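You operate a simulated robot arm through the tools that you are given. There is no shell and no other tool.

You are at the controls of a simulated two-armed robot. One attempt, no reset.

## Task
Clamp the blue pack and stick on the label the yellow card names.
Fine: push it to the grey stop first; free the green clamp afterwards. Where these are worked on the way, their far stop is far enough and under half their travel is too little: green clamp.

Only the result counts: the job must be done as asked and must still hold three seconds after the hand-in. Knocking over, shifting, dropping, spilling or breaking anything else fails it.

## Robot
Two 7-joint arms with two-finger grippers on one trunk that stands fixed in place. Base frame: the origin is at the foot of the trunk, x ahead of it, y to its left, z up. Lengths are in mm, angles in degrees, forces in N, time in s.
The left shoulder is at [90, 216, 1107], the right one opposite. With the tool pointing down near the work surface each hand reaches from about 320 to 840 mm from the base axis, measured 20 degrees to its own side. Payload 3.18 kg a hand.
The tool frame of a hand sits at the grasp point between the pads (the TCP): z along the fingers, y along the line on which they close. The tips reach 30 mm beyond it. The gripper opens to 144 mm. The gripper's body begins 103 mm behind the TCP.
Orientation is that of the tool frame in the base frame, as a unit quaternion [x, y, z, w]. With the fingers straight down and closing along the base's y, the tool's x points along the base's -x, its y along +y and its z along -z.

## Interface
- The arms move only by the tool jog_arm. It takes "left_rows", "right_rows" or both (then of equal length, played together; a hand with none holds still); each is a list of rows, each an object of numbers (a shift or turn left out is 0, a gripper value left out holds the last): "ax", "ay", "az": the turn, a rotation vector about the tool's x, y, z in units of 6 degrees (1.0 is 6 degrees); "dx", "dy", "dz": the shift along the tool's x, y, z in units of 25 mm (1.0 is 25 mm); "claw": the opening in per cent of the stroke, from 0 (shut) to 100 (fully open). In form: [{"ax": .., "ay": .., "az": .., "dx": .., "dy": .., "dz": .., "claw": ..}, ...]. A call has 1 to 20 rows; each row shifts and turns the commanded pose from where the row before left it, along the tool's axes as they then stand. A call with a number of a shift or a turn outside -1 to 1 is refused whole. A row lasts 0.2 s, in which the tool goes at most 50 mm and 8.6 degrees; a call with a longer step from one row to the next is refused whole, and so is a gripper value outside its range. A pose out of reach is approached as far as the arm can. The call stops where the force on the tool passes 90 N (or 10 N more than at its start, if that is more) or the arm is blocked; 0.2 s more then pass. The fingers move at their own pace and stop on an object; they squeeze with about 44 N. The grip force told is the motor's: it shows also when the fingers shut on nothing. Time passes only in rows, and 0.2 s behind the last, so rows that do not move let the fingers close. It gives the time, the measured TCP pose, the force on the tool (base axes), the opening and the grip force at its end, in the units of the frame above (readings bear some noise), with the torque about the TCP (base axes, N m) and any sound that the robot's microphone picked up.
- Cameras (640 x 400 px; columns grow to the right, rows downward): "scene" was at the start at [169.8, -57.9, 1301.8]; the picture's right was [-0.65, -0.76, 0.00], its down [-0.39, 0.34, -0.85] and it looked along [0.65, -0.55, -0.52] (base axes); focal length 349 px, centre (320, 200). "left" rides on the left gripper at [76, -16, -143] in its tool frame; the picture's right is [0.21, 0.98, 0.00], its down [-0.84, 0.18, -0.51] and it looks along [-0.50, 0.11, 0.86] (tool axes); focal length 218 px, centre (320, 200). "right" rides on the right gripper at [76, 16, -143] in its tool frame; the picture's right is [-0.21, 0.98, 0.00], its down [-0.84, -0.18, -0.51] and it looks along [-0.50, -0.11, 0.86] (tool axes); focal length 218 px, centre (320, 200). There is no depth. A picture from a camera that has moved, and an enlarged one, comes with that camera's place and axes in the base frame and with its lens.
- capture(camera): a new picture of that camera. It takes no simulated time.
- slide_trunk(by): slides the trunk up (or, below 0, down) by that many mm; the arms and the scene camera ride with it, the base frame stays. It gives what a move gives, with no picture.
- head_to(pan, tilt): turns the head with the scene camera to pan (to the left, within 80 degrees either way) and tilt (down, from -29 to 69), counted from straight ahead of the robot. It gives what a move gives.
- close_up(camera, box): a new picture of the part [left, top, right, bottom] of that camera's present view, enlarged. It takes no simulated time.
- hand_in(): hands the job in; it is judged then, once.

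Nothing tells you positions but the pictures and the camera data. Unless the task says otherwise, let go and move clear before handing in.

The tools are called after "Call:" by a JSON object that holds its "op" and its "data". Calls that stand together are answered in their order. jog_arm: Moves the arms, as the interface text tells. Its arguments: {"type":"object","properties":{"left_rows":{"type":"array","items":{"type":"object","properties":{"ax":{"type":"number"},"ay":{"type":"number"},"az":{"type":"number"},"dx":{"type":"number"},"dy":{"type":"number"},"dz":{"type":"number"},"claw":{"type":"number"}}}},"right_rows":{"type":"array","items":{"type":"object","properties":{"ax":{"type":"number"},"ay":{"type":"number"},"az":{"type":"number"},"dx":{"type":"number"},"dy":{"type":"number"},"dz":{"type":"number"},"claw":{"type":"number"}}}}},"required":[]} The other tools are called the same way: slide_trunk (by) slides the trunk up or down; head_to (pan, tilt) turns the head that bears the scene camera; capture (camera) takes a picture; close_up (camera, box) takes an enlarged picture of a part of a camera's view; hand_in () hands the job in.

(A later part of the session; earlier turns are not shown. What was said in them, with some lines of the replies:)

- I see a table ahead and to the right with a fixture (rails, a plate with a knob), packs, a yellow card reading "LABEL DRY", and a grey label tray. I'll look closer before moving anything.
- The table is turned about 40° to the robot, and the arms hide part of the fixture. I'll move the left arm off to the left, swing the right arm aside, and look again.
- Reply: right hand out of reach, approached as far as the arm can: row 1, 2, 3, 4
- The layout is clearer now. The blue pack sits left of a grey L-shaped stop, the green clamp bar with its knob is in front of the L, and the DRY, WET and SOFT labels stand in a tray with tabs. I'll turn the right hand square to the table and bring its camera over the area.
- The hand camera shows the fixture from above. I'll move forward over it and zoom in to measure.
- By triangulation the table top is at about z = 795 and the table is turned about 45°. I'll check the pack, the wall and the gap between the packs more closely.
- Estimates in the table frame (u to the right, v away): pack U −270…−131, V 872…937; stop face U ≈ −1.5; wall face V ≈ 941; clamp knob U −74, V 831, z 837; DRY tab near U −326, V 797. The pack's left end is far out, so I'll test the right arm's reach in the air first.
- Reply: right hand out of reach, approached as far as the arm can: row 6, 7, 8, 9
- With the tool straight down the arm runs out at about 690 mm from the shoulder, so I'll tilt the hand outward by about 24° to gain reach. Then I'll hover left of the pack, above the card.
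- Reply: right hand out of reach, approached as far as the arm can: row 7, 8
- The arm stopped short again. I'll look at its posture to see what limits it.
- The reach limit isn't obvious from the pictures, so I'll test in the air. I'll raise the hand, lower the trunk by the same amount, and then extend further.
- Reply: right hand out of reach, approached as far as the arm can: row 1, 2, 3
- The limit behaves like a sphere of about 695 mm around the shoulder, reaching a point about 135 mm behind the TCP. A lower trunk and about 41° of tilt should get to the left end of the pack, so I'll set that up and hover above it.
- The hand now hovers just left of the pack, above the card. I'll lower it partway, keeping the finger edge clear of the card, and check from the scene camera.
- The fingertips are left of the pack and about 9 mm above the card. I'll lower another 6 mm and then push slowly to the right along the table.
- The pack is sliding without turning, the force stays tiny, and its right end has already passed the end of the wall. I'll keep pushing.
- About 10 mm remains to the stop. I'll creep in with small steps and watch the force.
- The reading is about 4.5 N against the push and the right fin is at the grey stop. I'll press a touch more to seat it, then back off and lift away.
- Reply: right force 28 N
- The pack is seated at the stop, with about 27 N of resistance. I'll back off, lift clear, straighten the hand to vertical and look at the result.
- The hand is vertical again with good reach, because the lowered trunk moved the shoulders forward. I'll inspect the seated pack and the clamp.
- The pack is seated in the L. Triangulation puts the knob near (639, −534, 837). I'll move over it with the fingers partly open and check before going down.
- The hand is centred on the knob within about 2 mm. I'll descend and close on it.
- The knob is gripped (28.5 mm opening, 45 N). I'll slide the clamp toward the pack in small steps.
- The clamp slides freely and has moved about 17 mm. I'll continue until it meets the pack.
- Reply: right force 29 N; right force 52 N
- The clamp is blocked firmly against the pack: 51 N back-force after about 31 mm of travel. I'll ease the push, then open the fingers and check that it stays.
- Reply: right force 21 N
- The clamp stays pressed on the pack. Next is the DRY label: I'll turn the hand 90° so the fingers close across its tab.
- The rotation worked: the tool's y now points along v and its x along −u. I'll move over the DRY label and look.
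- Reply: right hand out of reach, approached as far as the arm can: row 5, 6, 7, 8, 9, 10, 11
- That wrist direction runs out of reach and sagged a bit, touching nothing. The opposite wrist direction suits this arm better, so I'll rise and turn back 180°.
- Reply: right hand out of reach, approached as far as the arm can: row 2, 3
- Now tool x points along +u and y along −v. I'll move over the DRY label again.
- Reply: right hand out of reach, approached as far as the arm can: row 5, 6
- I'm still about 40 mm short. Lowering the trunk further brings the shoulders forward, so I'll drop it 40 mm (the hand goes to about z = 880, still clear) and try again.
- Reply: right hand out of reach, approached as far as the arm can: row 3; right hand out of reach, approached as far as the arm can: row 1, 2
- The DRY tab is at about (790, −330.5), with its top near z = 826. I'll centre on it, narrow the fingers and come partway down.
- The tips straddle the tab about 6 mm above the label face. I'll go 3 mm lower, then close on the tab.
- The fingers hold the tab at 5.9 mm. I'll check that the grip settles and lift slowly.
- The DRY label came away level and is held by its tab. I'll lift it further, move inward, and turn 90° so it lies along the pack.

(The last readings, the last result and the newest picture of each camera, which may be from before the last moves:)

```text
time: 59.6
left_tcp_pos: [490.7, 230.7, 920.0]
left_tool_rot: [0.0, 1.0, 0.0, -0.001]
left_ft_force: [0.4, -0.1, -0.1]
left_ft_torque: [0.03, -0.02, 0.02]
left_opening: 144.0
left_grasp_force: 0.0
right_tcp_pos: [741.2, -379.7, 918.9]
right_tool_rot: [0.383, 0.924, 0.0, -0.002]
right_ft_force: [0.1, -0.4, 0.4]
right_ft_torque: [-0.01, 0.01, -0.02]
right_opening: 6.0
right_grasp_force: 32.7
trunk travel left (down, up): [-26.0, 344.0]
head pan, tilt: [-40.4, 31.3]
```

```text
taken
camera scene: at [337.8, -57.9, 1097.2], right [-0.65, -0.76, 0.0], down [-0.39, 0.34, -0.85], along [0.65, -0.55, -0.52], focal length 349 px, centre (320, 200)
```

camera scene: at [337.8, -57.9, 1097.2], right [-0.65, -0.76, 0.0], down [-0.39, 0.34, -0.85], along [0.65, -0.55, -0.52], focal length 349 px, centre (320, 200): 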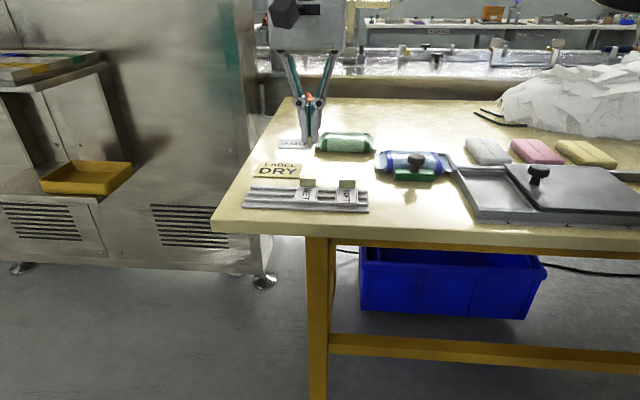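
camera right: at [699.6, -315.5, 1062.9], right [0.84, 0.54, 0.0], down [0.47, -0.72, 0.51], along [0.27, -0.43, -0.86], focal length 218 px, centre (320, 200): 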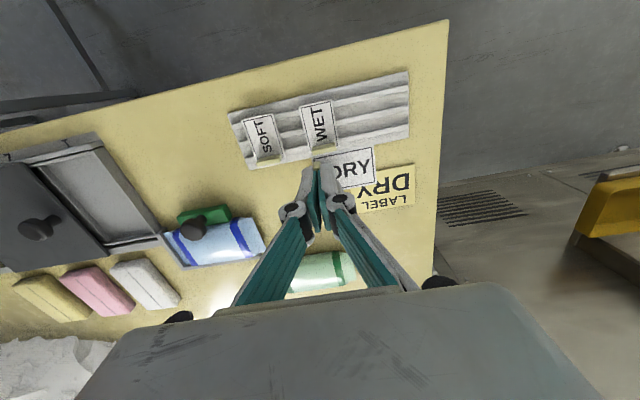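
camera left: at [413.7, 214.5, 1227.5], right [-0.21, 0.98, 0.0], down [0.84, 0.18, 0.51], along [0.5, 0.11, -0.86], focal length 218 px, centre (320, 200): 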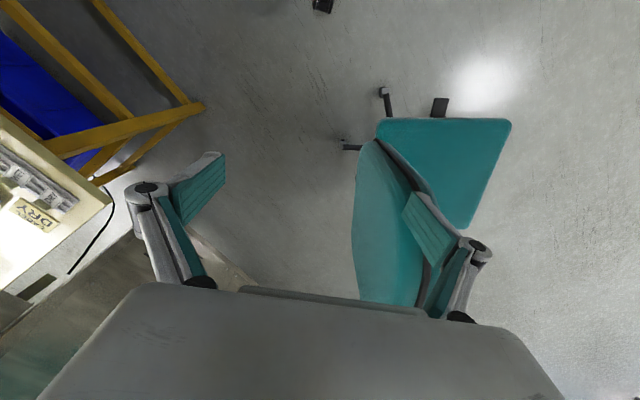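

The label is oriented along the pack. I'll carry it over the pack at safe height.

Call:
{"op": "jog_arm", "data": {"right_rows": [{"dx": -0.513, "dy": -0.92}, {"dx": -0.513, "dy": -0.92}, {"dx": -0.513, "dy": -0.92}, {"dx": -0.513, "dy": -0.92}, {"dx": -0.513, "dy": -0.92}, {"dx": -0.513, "dy": -0.92}, {"dx": -0.513, "dy": -0.92}, {"dx": -0.513, "dy": -0.92}, {"dx": -0.513, "dy": -0.92}]}}

Call:
{"op": "capture", "data": {"camera": "right"}}

Call:
{"op": "close_up", "data": {"camera": "scene", "box": [350, 100, 480, 195]}}

Call:
{"op": "close_up", "data": {"camera": "right", "box": [240, 100, 420, 240]}}

```text
time: 61.6
left_tcp_pos: [490.6, 230.7, 918.4]
left_tool_rot: [0.0, 1.0, 0.001, 0.0]
left_ft_force: [0.3, -0.4, 0.2]
left_ft_torque: [-0.01, 0.01, 0.03]
left_opening: 144.0
left_grasp_force: 0.1
right_tcp_pos: [676.9, -609.6, 919.5]
right_tool_rot: [0.381, 0.925, 0.001, -0.001]
right_ft_force: [0.8, 0.0, 0.0]
right_ft_torque: [0.01, -0.03, -0.03]
right_opening: 6.1
right_grasp_force: 31.6
trunk travel left (down, up): [-26.0, 344.0]
head pan, tilt: [-40.4, 31.3]
```

```text
taken
camera right: at [635.1, -544.5, 1062.6], right [0.84, 0.55, 0.0], down [0.47, -0.72, 0.51], along [0.28, -0.42, -0.86], focal length 218 px, centre (320, 200)
```

right: 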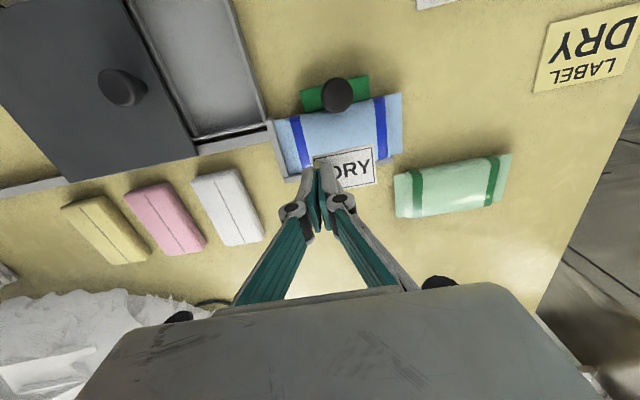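

```text
4.21 times, centred on (415, 148) of scene
camera zoom: at [337.9, -58.0, 1097.2], right [-0.65, -0.76, 0.0], down [-0.4, 0.34, -0.85], along [0.65, -0.55, -0.52], focal length 1469 px, centre (-80, 421)
```

zoom: 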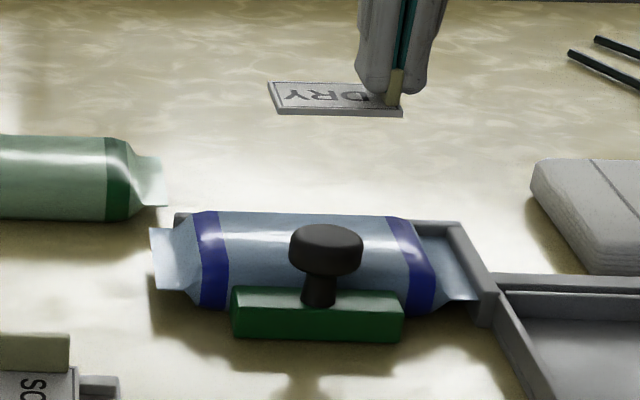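

```text
2.86 times, centred on (330, 170) of right
camera zoom: at [635.1, -544.5, 1062.6], right [0.84, 0.55, 0.0], down [0.47, -0.72, 0.51], along [0.28, -0.42, -0.86], focal length 624 px, centre (291, 286)
```

zoom: 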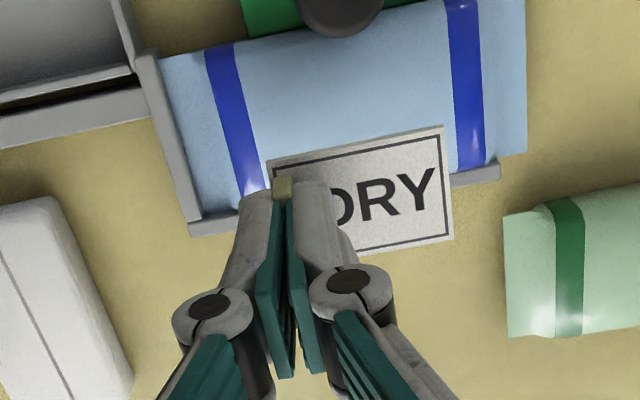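

The label hovers over the pack. By both estimates it needs to shift about 6 mm toward the front to centre, so I'll correct that, descend most of the way and check the gap.

Call:
{"op": "jog_arm", "data": {"right_rows": [{"dx": 0.24, "dy": 0.08}, {"dz": 0.6}, {"dz": 0.6}, {"dz": 0.6}, {"dz": 0.3}, {}]}}

Call:
{"op": "close_up", "data": {"camera": "scene", "box": [350, 110, 450, 180]}}

Call:
{"op": "close_up", "data": {"camera": "right", "box": [240, 80, 420, 220]}}

```text
time: 63.0
left_tcp_pos: [490.8, 230.4, 918.4]
left_tool_rot: [0.0, 1.0, 0.0, 0.0]
left_ft_force: [-0.3, 0.2, 0.5]
left_ft_torque: [-0.01, 0.0, 0.0]
left_opening: 144.3
left_grasp_force: 0.0
right_tcp_pos: [674.6, -602.3, 866.5]
right_tool_rot: [0.381, 0.925, 0.0, -0.001]
right_ft_force: [0.0, -0.6, 0.1]
right_ft_torque: [-0.01, -0.03, -0.01]
right_opening: 5.9
right_grasp_force: 32.0
trunk travel left (down, up): [-26.0, 344.0]
head pan, tilt: [-40.4, 31.3]
```

```text
5.71 times, centred on (400, 145) of scene
camera zoom: at [337.8, -57.9, 1097.2], right [-0.65, -0.76, 0.0], down [-0.39, 0.34, -0.85], along [0.65, -0.55, -0.52], focal length 1994 px, centre (-137, 514)
```

zoom: 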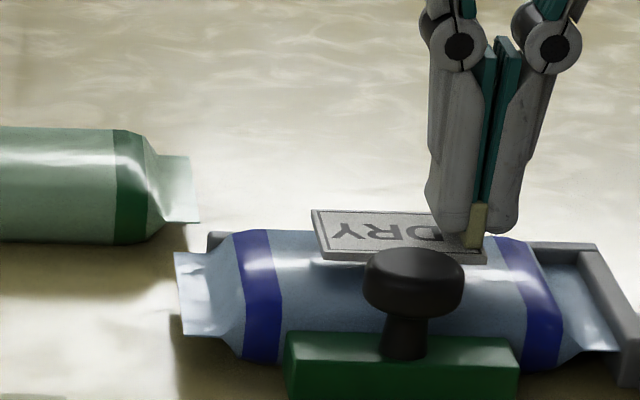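

```text
2.86 times, centred on (330, 150) of right
camera zoom: at [632.4, -538.2, 1010.5], right [0.84, 0.55, 0.0], down [0.47, -0.72, 0.51], along [0.28, -0.42, -0.86], focal length 624 px, centre (291, 343)
```

zoom: 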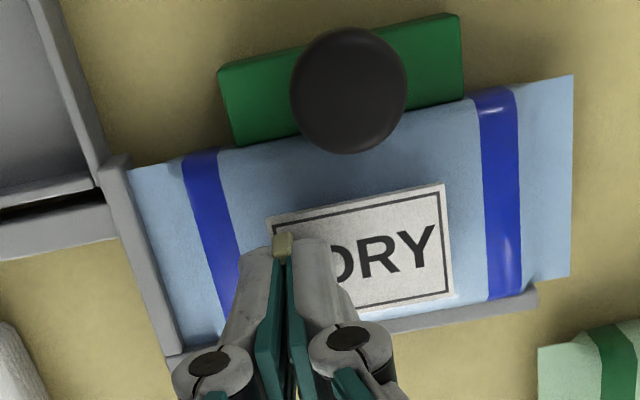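

The label is centred on the pack and roughly 8–10 mm above it. I'll lower it in small steps and watch the vertical force.

Call:
{"op": "jog_arm", "data": {"right_rows": [{"dz": 0.1}, {"dz": 0.1}]}}

Call:
{"op": "jog_arm", "data": {"right_rows": [{"dz": 0.06}, {"dz": 0.06}]}}

Call:
{"op": "close_up", "data": {"camera": "scene", "box": [350, 110, 450, 180]}}

```text
time: 63.6
left_tcp_pos: [489.4, 231.7, 920.3]
left_tool_rot: [0.0, 1.0, 0.0, 0.0]
left_ft_force: [1.2, -0.5, 0.8]
left_ft_torque: [-0.03, -0.03, -0.01]
left_opening: 143.9
left_grasp_force: 0.0
right_tcp_pos: [675.0, -603.1, 861.6]
right_tool_rot: [0.381, 0.924, 0.0, 0.0]
right_ft_force: [0.9, 0.7, -0.6]
right_ft_torque: [-0.02, 0.03, 0.04]
right_opening: 5.8
right_grasp_force: 32.2
trunk travel left (down, up): [-26.0, 344.0]
head pan, tilt: [-40.4, 31.3]
```

```text
time: 64.2
left_tcp_pos: [489.9, 231.5, 918.5]
left_tool_rot: [0.0, 1.0, -0.001, 0.0]
left_ft_force: [0.3, 0.1, -0.2]
left_ft_torque: [0.01, -0.04, -0.04]
left_opening: 143.9
left_grasp_force: 0.0
right_tcp_pos: [674.2, -603.3, 859.4]
right_tool_rot: [0.381, 0.925, 0.0, -0.001]
right_ft_force: [0.5, -0.2, 0.5]
right_ft_torque: [0.01, 0.01, -0.02]
right_opening: 5.7
right_grasp_force: 31.7
trunk travel left (down, up): [-26.0, 344.0]
head pan, tilt: [-40.4, 31.3]
```

```text
5.71 times, centred on (400, 145) of scene
camera zoom: at [337.9, -57.9, 1097.2], right [-0.65, -0.76, 0.0], down [-0.39, 0.34, -0.85], along [0.65, -0.55, -0.52], focal length 1994 px, centre (-137, 514)
```

zoom: 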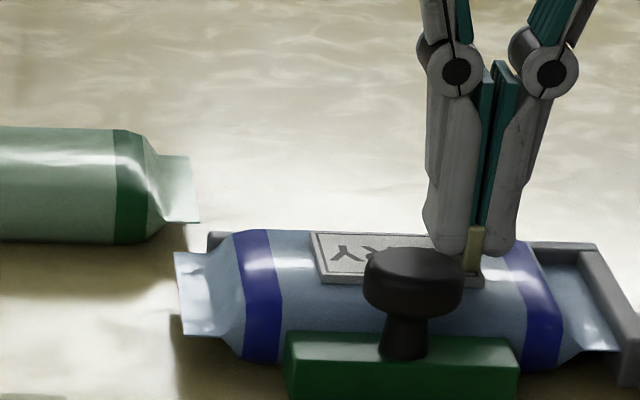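

Call:
{"op": "jog_arm", "data": {"right_rows": [{"dz": 0.06}]}}

Call:
{"op": "jog_arm", "data": {"right_rows": [{"dz": 0.06}]}}

Call:
{"op": "jog_arm", "data": {"right_rows": [{"dz": 0.06}]}}

Call:
{"op": "close_up", "data": {"camera": "scene", "box": [350, 110, 450, 180]}}

```text
time: 64.6
left_tcp_pos: [490.4, 231.3, 919.1]
left_tool_rot: [0.0, 1.0, 0.0, 0.0]
left_ft_force: [0.7, -0.5, -0.7]
left_ft_torque: [0.02, 0.01, -0.02]
left_opening: 143.8
left_grasp_force: 0.1
right_tcp_pos: [675.1, -603.1, 857.7]
right_tool_rot: [0.382, 0.924, 0.0, -0.001]
right_ft_force: [-0.4, 0.2, 1.5]
right_ft_torque: [-0.01, 0.0, 0.03]
right_opening: 6.0
right_grasp_force: 31.9
trunk travel left (down, up): [-26.0, 344.0]
head pan, tilt: [-40.4, 31.3]
```

```text
time: 65.0
left_tcp_pos: [489.8, 230.8, 919.2]
left_tool_rot: [0.0, 1.0, 0.0, -0.001]
left_ft_force: [0.2, 0.5, -0.6]
left_ft_torque: [-0.02, 0.03, -0.01]
left_opening: 144.3
left_grasp_force: 0.1
right_tcp_pos: [674.1, -602.9, 855.2]
right_tool_rot: [0.382, 0.924, 0.001, -0.001]
right_ft_force: [0.5, -0.5, -0.1]
right_ft_torque: [0.01, 0.03, 0.03]
right_opening: 0.2
right_grasp_force: 31.1
trunk travel left (down, up): [-26.0, 344.0]
head pan, tilt: [-40.4, 31.3]
```

```text
time: 65.4
left_tcp_pos: [491.1, 231.5, 919.4]
left_tool_rot: [0.0, 1.0, 0.0, 0.0]
left_ft_force: [-0.4, -0.2, -0.3]
left_ft_torque: [0.01, 0.0, -0.02]
left_opening: 144.1
left_grasp_force: 0.1
right_tcp_pos: [673.6, -603.5, 854.9]
right_tool_rot: [0.381, 0.925, 0.0, -0.001]
right_ft_force: [0.2, -0.1, 0.2]
right_ft_torque: [-0.01, -0.01, 0.01]
right_opening: 0.1
right_grasp_force: 30.8
trunk travel left (down, up): [-26.0, 344.0]
head pan, tilt: [-40.4, 31.3]
```

```text
5.71 times, centred on (400, 145) of scene
camera zoom: at [337.9, -58.0, 1097.1], right [-0.65, -0.76, 0.0], down [-0.4, 0.34, -0.85], along [0.65, -0.55, -0.52], focal length 1994 px, centre (-137, 514)
```

zoom: 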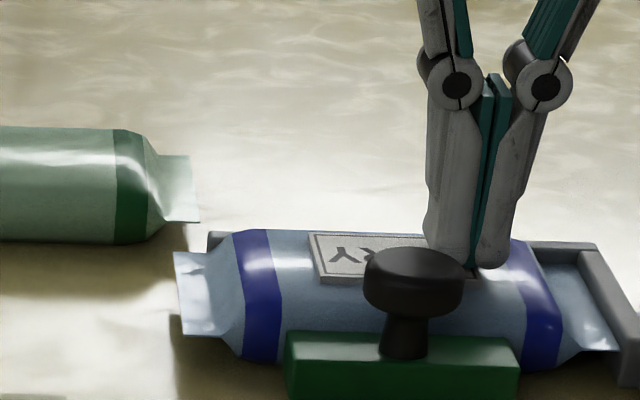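

The finger opening dropped to 0: the label has stuck to the pack and the tab is gone. I'll lift straight up and look.

Call:
{"op": "jog_arm", "data": {"right_rows": [{"dz": -0.2}, {"dz": -0.6}, {"dz": -0.8}, {"dz": -0.8}, {}]}}

Call:
{"op": "close_up", "data": {"camera": "scene", "box": [350, 110, 450, 180]}}

Call:
{"op": "close_up", "data": {"camera": "right", "box": [240, 80, 420, 220]}}

```text
time: 66.6
left_tcp_pos: [490.3, 232.3, 919.6]
left_tool_rot: [0.0, 1.0, -0.001, -0.001]
left_ft_force: [1.2, -0.7, 0.9]
left_ft_torque: [0.02, -0.02, 0.02]
left_opening: 143.9
left_grasp_force: 0.1
right_tcp_pos: [673.9, -603.9, 915.6]
right_tool_rot: [0.381, 0.925, 0.001, 0.0]
right_ft_force: [-0.3, 0.0, 0.1]
right_ft_torque: [0.02, 0.05, -0.03]
right_opening: 0.1
right_grasp_force: 30.9
trunk travel left (down, up): [-26.0, 344.0]
head pan, tilt: [-40.4, 31.3]
```

```text
5.71 times, centred on (400, 145) of scene
camera zoom: at [337.9, -57.9, 1097.1], right [-0.65, -0.76, 0.0], down [-0.4, 0.34, -0.85], along [0.65, -0.55, -0.52], focal length 1994 px, centre (-137, 514)
```

zoom: 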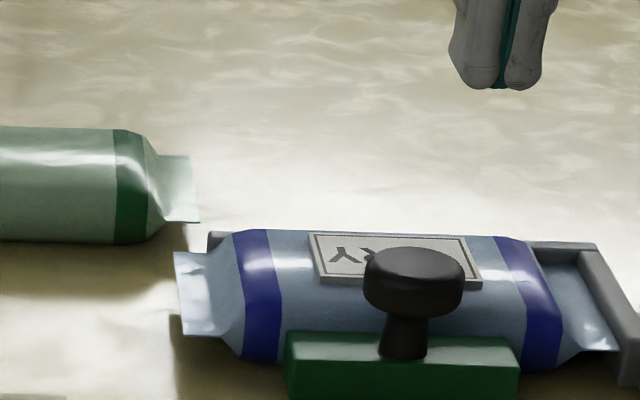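

```text
2.86 times, centred on (330, 150) of right
camera zoom: at [632.2, -537.5, 1058.5], right [0.84, 0.55, 0.0], down [0.47, -0.72, 0.51], along [0.28, -0.42, -0.86], focal length 624 px, centre (291, 343)
```

zoom: 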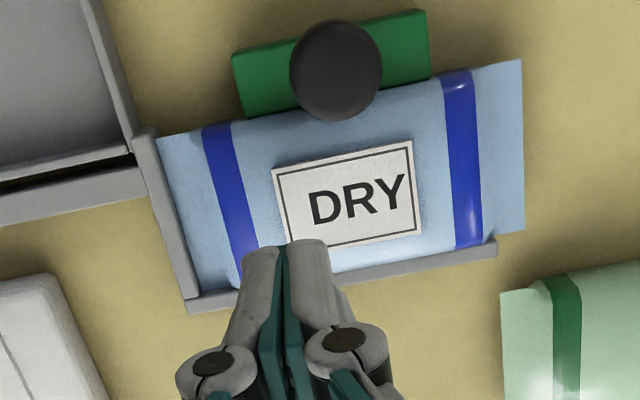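

The DRY label lies flat on the pack. Next I'll free the clamp: move over the knob with the fingers open, go down and grip it.

Call:
{"op": "jog_arm", "data": {"right_rows": [{"dx": 0.62, "dy": 0.34, "claw": 45}, {"dx": 0.62, "dy": 0.34}, {"dx": 0.6, "dy": 0.32}, {}]}}

Call:
{"op": "close_up", "data": {"camera": "right", "box": [240, 80, 420, 220]}}

Call:
{"op": "close_up", "data": {"camera": "scene", "box": [350, 90, 470, 190]}}

```text
time: 67.6
left_tcp_pos: [491.4, 232.1, 918.7]
left_tool_rot: [0.0, 1.0, 0.0, 0.0]
left_ft_force: [1.2, 0.1, 0.1]
left_ft_torque: [-0.03, -0.02, -0.01]
left_opening: 144.0
left_grasp_force: 0.0
right_tcp_pos: [658.9, -552.8, 914.2]
right_tool_rot: [0.383, 0.924, 0.0, -0.001]
right_ft_force: [0.2, -0.7, -0.1]
right_ft_torque: [-0.04, 0.04, 0.02]
right_opening: 64.5
right_grasp_force: 0.1
trunk travel left (down, up): [-26.0, 344.0]
head pan, tilt: [-40.4, 31.3]
```

```text
2.86 times, centred on (330, 150) of right
camera zoom: at [617.3, -486.8, 1058.2], right [0.84, 0.55, 0.0], down [0.47, -0.72, 0.51], along [0.28, -0.42, -0.86], focal length 624 px, centre (291, 343)
```

zoom: 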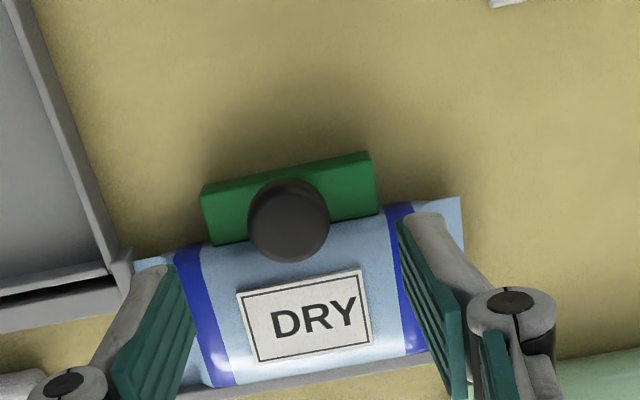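

```text
4.00 times, centred on (410, 140) of scene
camera zoom: at [337.9, -57.8, 1097.1], right [-0.65, -0.76, 0.0], down [-0.4, 0.34, -0.85], along [0.65, -0.55, -0.52], focal length 1396 px, centre (-40, 440)
```

zoom: 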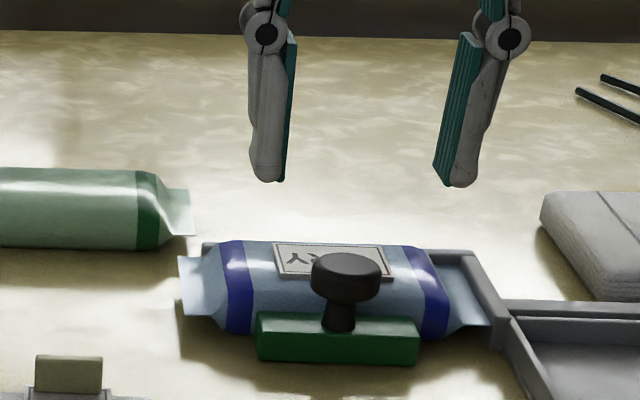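

Call:
{"op": "jog_arm", "data": {"right_rows": [{"dx": 0.04, "dz": 0.64}, {"dz": 0.64}, {"dz": 0.64}, {"dz": 0.62}, {"claw": 0}, {}, {}]}}

Call:
{"op": "close_up", "data": {"camera": "scene", "box": [350, 90, 470, 190]}}

```text
time: 69.2
left_tcp_pos: [490.5, 231.0, 919.2]
left_tool_rot: [0.0, 1.0, 0.0, 0.0]
left_ft_force: [-0.3, -0.2, -0.2]
left_ft_torque: [-0.02, 0.01, -0.02]
left_opening: 143.9
left_grasp_force: 0.0
right_tcp_pos: [658.4, -551.2, 850.2]
right_tool_rot: [0.381, 0.924, 0.0, -0.001]
right_ft_force: [-4.5, -3.2, -2.8]
right_ft_torque: [-0.3, -0.11, 0.03]
right_opening: 28.4
right_grasp_force: 44.7
trunk travel left (down, up): [-26.0, 344.0]
head pan, tilt: [-40.4, 31.3]
```

```text
4.00 times, centred on (410, 140) of scene
camera zoom: at [337.8, -58.3, 1097.1], right [-0.65, -0.76, 0.0], down [-0.39, 0.34, -0.85], along [0.65, -0.55, -0.52], focal length 1396 px, centre (-40, 440)
```

zoom: 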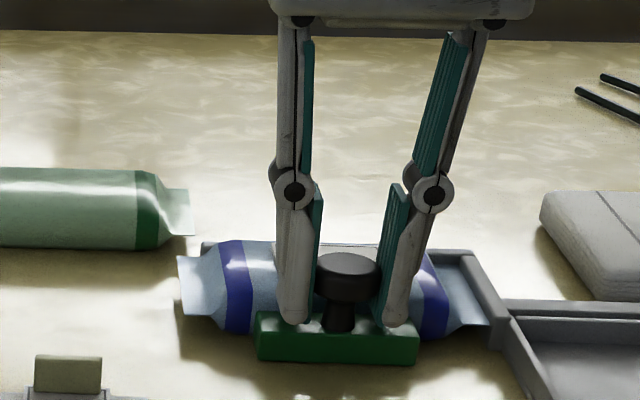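

The knob is gripped. I'll pull the clamp back toward its starting place.

Call:
{"op": "jog_arm", "data": {"right_rows": [{"dx": 0.1}, {"dx": 0.16}, {"dx": 0.16}, {"dx": 0.16}, {"dx": 0.16}, {"dx": 0.12}]}}

Call:
{"op": "close_up", "data": {"camera": "scene", "box": [350, 90, 470, 190]}}

```text
time: 70.6
left_tcp_pos: [490.7, 229.7, 917.8]
left_tool_rot: [0.0, 1.0, 0.0, 0.0]
left_ft_force: [-0.2, -0.2, -0.1]
left_ft_torque: [-0.01, 0.03, 0.02]
left_opening: 143.8
left_grasp_force: 0.0
right_tcp_pos: [642.9, -536.4, 850.0]
right_tool_rot: [0.381, 0.924, -0.001, -0.002]
right_ft_force: [-3.4, -3.5, -7.4]
right_ft_torque: [-0.31, -0.21, -0.02]
right_opening: 28.4
right_grasp_force: 45.1
trunk travel left (down, up): [-26.0, 344.0]
head pan, tilt: [-40.4, 31.3]
```

```text
4.00 times, centred on (410, 140) of scene
camera zoom: at [338.2, -58.6, 1097.0], right [-0.65, -0.76, 0.0], down [-0.4, 0.34, -0.85], along [0.65, -0.55, -0.52], focal length 1396 px, centre (-40, 440)
```

zoom: 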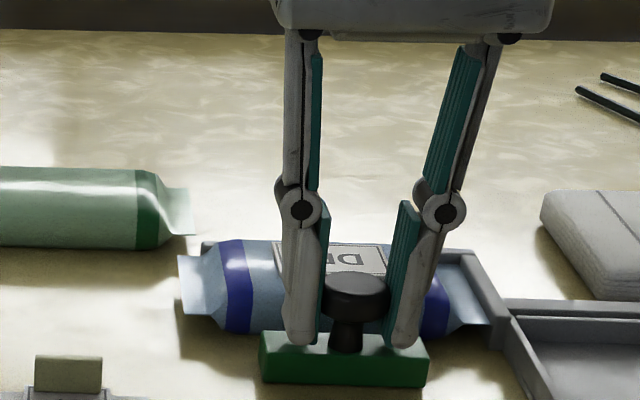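

Call:
{"op": "jog_arm", "data": {"right_rows": [{"dx": 0.1}, {"dx": 0.1}]}}

Call:
{"op": "jog_arm", "data": {"right_rows": [{"dx": 0.08}, {}]}}

```text
time: 71.2
left_tcp_pos: [491.5, 230.5, 919.5]
left_tool_rot: [0.001, 1.0, 0.0, -0.001]
left_ft_force: [0.0, -1.2, -0.1]
left_ft_torque: [0.01, 0.0, 0.0]
left_opening: 144.0
left_grasp_force: 0.0
right_tcp_pos: [640.8, -534.4, 849.3]
right_tool_rot: [0.381, 0.925, 0.001, -0.002]
right_ft_force: [-3.1, -3.3, -11.1]
right_ft_torque: [-0.18, -0.07, 0.05]
right_opening: 28.1
right_grasp_force: 45.1
trunk travel left (down, up): [-26.0, 344.0]
head pan, tilt: [-40.4, 31.3]
```

```text
time: 71.8
left_tcp_pos: [490.5, 229.5, 918.7]
left_tool_rot: [0.0, 1.0, -0.001, 0.0]
left_ft_force: [-0.8, -0.3, -0.5]
left_ft_torque: [-0.01, 0.01, 0.01]
left_opening: 143.7
left_grasp_force: 0.0
right_tcp_pos: [639.8, -533.2, 850.4]
right_tool_rot: [0.381, 0.925, 0.001, -0.001]
right_ft_force: [-2.9, -3.9, -9.8]
right_ft_torque: [-0.06, 0.0, 0.0]
right_opening: 28.2
right_grasp_force: 45.2
trunk travel left (down, up): [-26.0, 344.0]
head pan, tilt: [-40.4, 31.3]
```

Call:
{"op": "jog_arm", "data": {"right_rows": [{"dx": 0.08}, {"dx": 0.08}]}}

Call:
{"op": "close_up", "data": {"camera": "scene", "box": [350, 90, 470, 190]}}

```text
time: 72.4
left_tcp_pos: [490.5, 229.2, 917.7]
left_tool_rot: [0.0, 1.0, 0.002, -0.001]
left_ft_force: [-0.3, 0.3, 0.5]
left_ft_torque: [0.0, 0.0, -0.03]
left_opening: 143.9
left_grasp_force: 0.1
right_tcp_pos: [637.8, -532.7, 849.9]
right_tool_rot: [0.383, 0.924, 0.0, 0.001]
right_ft_force: [20.2, -17.3, -7.7]
right_ft_torque: [-0.14, -0.26, 0.0]
right_opening: 28.0
right_grasp_force: 44.7
trunk travel left (down, up): [-26.0, 344.0]
head pan, tilt: [-40.4, 31.3]
```

```text
4.00 times, centred on (410, 140) of scene
camera zoom: at [339.8, -59.6, 1096.4], right [-0.65, -0.76, 0.0], down [-0.4, 0.34, -0.85], along [0.65, -0.55, -0.52], focal length 1396 px, centre (-40, 440)
```

zoom: 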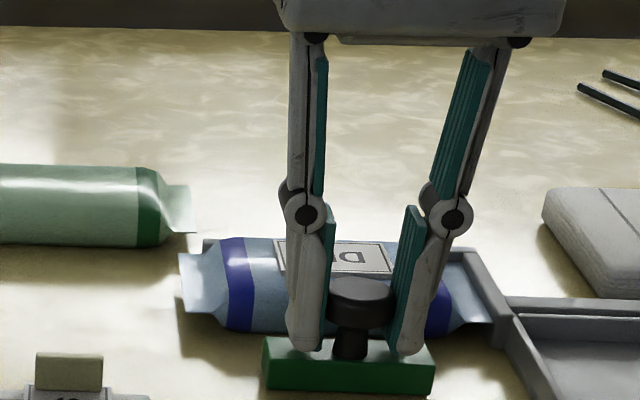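

The clamp is back at its near stop, with 26 N of resistance. I'll ease off, open and lift clear.

Call:
{"op": "jog_arm", "data": {"right_rows": [{"dx": -0.09}, {"claw": 45}, {}, {"dz": -0.6}, {"dz": -0.9}, {"dz": -0.9}, {"dz": -0.9}, {}]}}

Call:
{"op": "capture", "data": {"camera": "right"}}

Call:
{"op": "close_up", "data": {"camera": "scene", "box": [350, 90, 470, 190]}}

```text
time: 74.2
left_tcp_pos: [490.2, 230.4, 918.7]
left_tool_rot: [0.0, 1.0, 0.0, 0.0]
left_ft_force: [0.4, 0.1, 0.3]
left_ft_torque: [0.01, 0.04, -0.03]
left_opening: 144.3
left_grasp_force: 0.1
right_tcp_pos: [636.8, -531.4, 934.2]
right_tool_rot: [0.382, 0.924, 0.0, -0.001]
right_ft_force: [0.1, 0.1, 0.4]
right_ft_torque: [0.0, 0.0, -0.01]
right_opening: 64.7
right_grasp_force: 0.1
trunk travel left (down, up): [-26.0, 344.0]
head pan, tilt: [-40.4, 31.3]
```

```text
taken
camera right: at [594.1, -466.0, 1077.4], right [0.84, 0.55, 0.0], down [0.47, -0.72, 0.51], along [0.28, -0.42, -0.86], focal length 218 px, centre (320, 200)
```

right: 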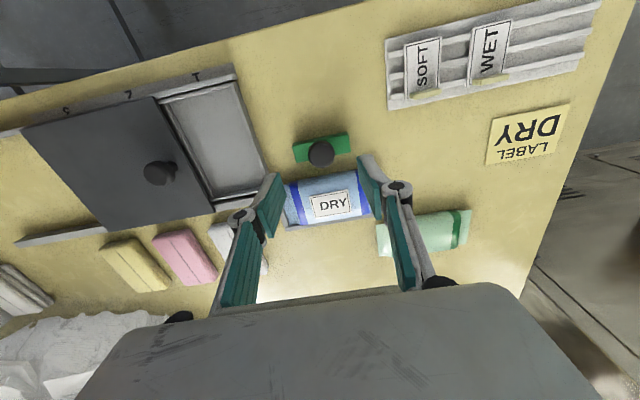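

```text
4.00 times, centred on (410, 140) of scene
camera zoom: at [337.8, -57.8, 1097.2], right [-0.65, -0.76, 0.0], down [-0.39, 0.34, -0.85], along [0.65, -0.55, -0.52], focal length 1396 px, centre (-40, 440)
```

zoom: 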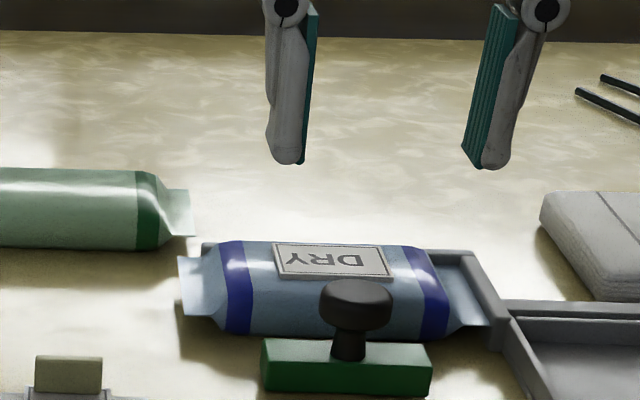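

The clamp is open, the pack is at the stop and the label is on. I'll move the right hand clear and make a final check of everything.

Call:
{"op": "jog_arm", "data": {"right_rows": [{"dx": 0.8, "dz": -0.5}, {"dx": 1, "dz": -0.5}, {"dx": 1}, {"dx": 1}, {"dx": 1}, {"dx": 1}, {"dx": 0.5}]}}

Call:
{"op": "capture", "data": {"camera": "scene"}}

Call:
{"op": "close_up", "data": {"camera": "scene", "box": [350, 120, 480, 195]}}

Call:
{"op": "close_up", "data": {"camera": "scene", "box": [220, 110, 390, 220]}}

Call:
{"op": "capture", "data": {"camera": "right"}}

```text
time: 75.8
left_tcp_pos: [490.7, 231.4, 920.0]
left_tool_rot: [0.0, 1.0, 0.001, 0.0]
left_ft_force: [0.4, -0.1, -0.2]
left_ft_torque: [0.0, -0.02, -0.02]
left_opening: 144.0
left_grasp_force: 0.1
right_tcp_pos: [611.6, -506.4, 939.7]
right_tool_rot: [0.382, 0.924, 0.0, -0.001]
right_ft_force: [-0.1, 0.9, 0.1]
right_ft_torque: [0.0, -0.03, -0.02]
right_opening: 64.7
right_grasp_force: 0.1
right hand out of reach, approached as far as the arm can: row 1, 2, 4, 5, 6, 7
trunk travel left (down, up): [-26.0, 344.0]
head pan, tilt: [-40.4, 31.3]
```

```text
taken
camera scene: at [337.9, -57.9, 1097.2], right [-0.65, -0.76, 0.0], down [-0.39, 0.34, -0.85], along [0.65, -0.55, -0.52], focal length 349 px, centre (320, 200)
```

scene: 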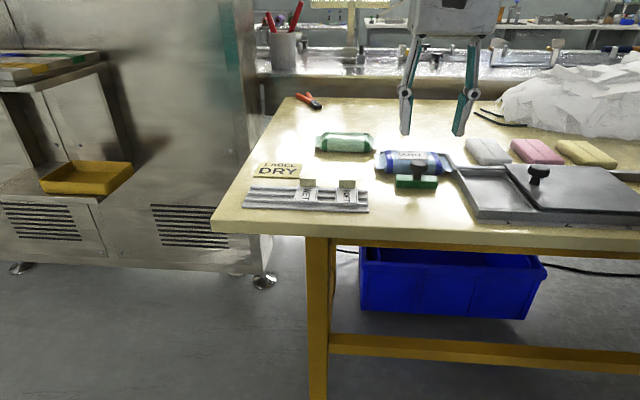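

```text
4.92 times, centred on (415, 158) of scene
camera zoom: at [337.9, -57.9, 1097.2], right [-0.65, -0.76, 0.0], down [-0.39, 0.34, -0.85], along [0.65, -0.55, -0.52], focal length 1718 px, centre (-148, 409)
```

zoom: 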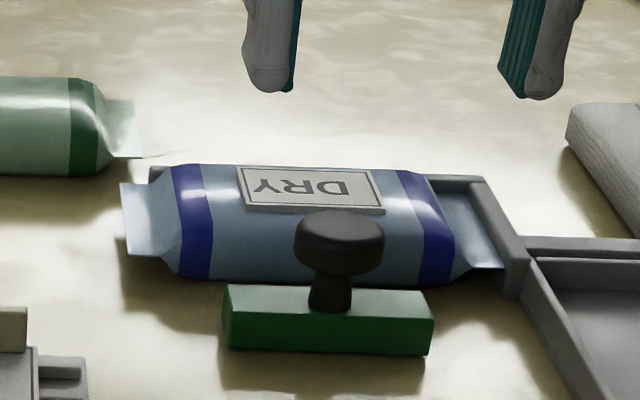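

```text
3.64 times, centred on (305, 165) of scene
camera zoom: at [337.9, -57.9, 1097.2], right [-0.65, -0.76, 0.0], down [-0.39, 0.34, -0.85], along [0.65, -0.55, -0.52], focal length 1269 px, centre (374, 327)
```

zoom: 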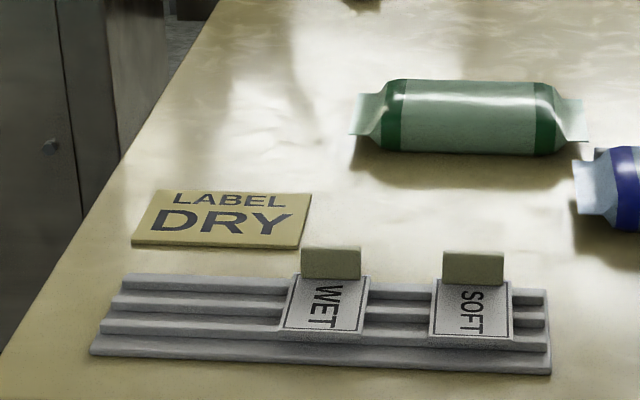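

```text
taken
camera right: at [569.7, -441.4, 1083.1], right [0.84, 0.55, 0.0], down [0.47, -0.72, 0.51], along [0.28, -0.42, -0.86], focal length 218 px, centre (320, 200)
```

right: 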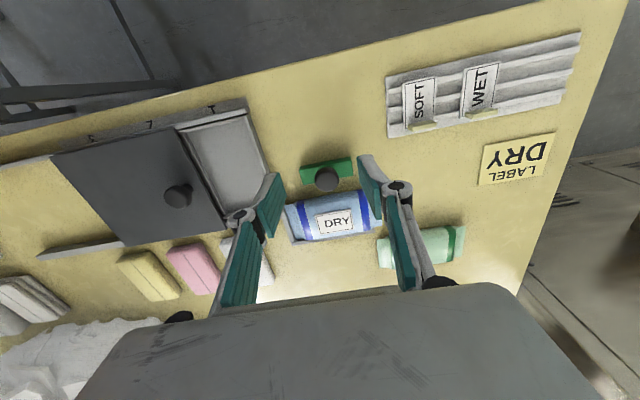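

Call:
{"op": "close_up", "data": {"camera": "scene", "box": [425, 140, 475, 185]}}

Call:
{"op": "close_up", "data": {"camera": "right", "box": [260, 140, 400, 260]}}

```text
8.89 times, centred on (450, 162) of scene
camera zoom: at [337.9, -57.9, 1097.2], right [-0.65, -0.76, 0.0], down [-0.39, 0.34, -0.85], along [0.65, -0.55, -0.52], focal length 3102 px, centre (-836, 533)
```

zoom: 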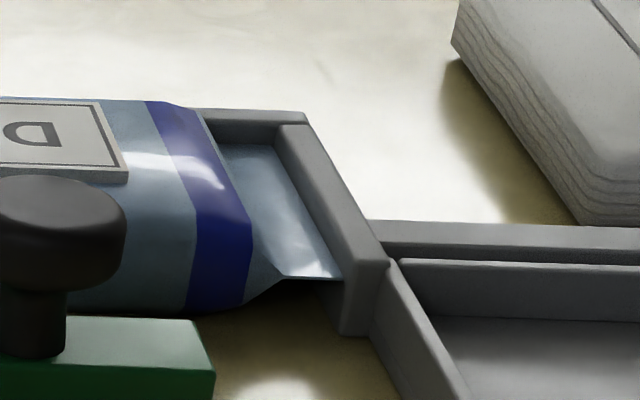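

```text
3.33 times, centred on (330, 200) of right
camera zoom: at [569.7, -441.4, 1083.1], right [0.84, 0.55, 0.0], down [0.47, -0.72, 0.51], along [0.28, -0.42, -0.86], focal length 728 px, centre (287, 200)
```

zoom: 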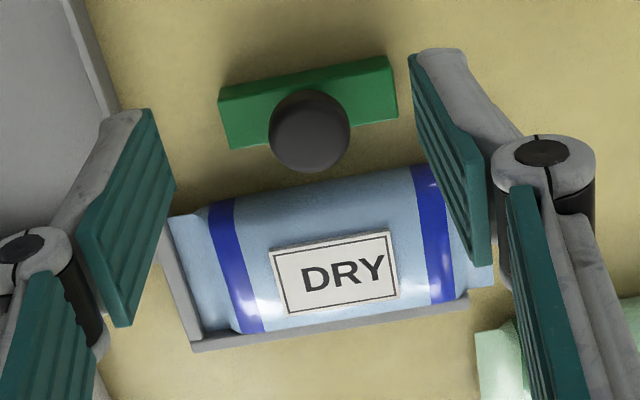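

The pack is seated against the grey stop with the DRY label flat on it. The green clamp is back at its start and nothing else has moved. The right hand is clear, so I'm handing in.

Call:
{"op": "hand_in", "data": {}}

```text
The job is handed in.
```

The job is handed in, and no verdict has come back. By my last pictures the result looks as asked:

- **Pack:** the blue pack sits against the grey stop. I pushed it in until it met firm resistance.
- **Clamp:** I slid the green clamp about 31 mm in, until it jammed against the pack. After the label was on, I pulled it back until it hit its near stop.
- **Label:** the DRY label, as the yellow card names, lies flat near the middle of the pack's top. The text reads upside down from the robot's side, because the arm could not reach the other way round. The label's yellowish grip tab came off when it stuck, and I did not see where it went.
- **Rest of the table:** the green pack, the card and the WET and SOFT labels looked undisturbed. The right hand is open and clear above the table.

I lowered the trunk 165 mm along the way for reach and left it there.
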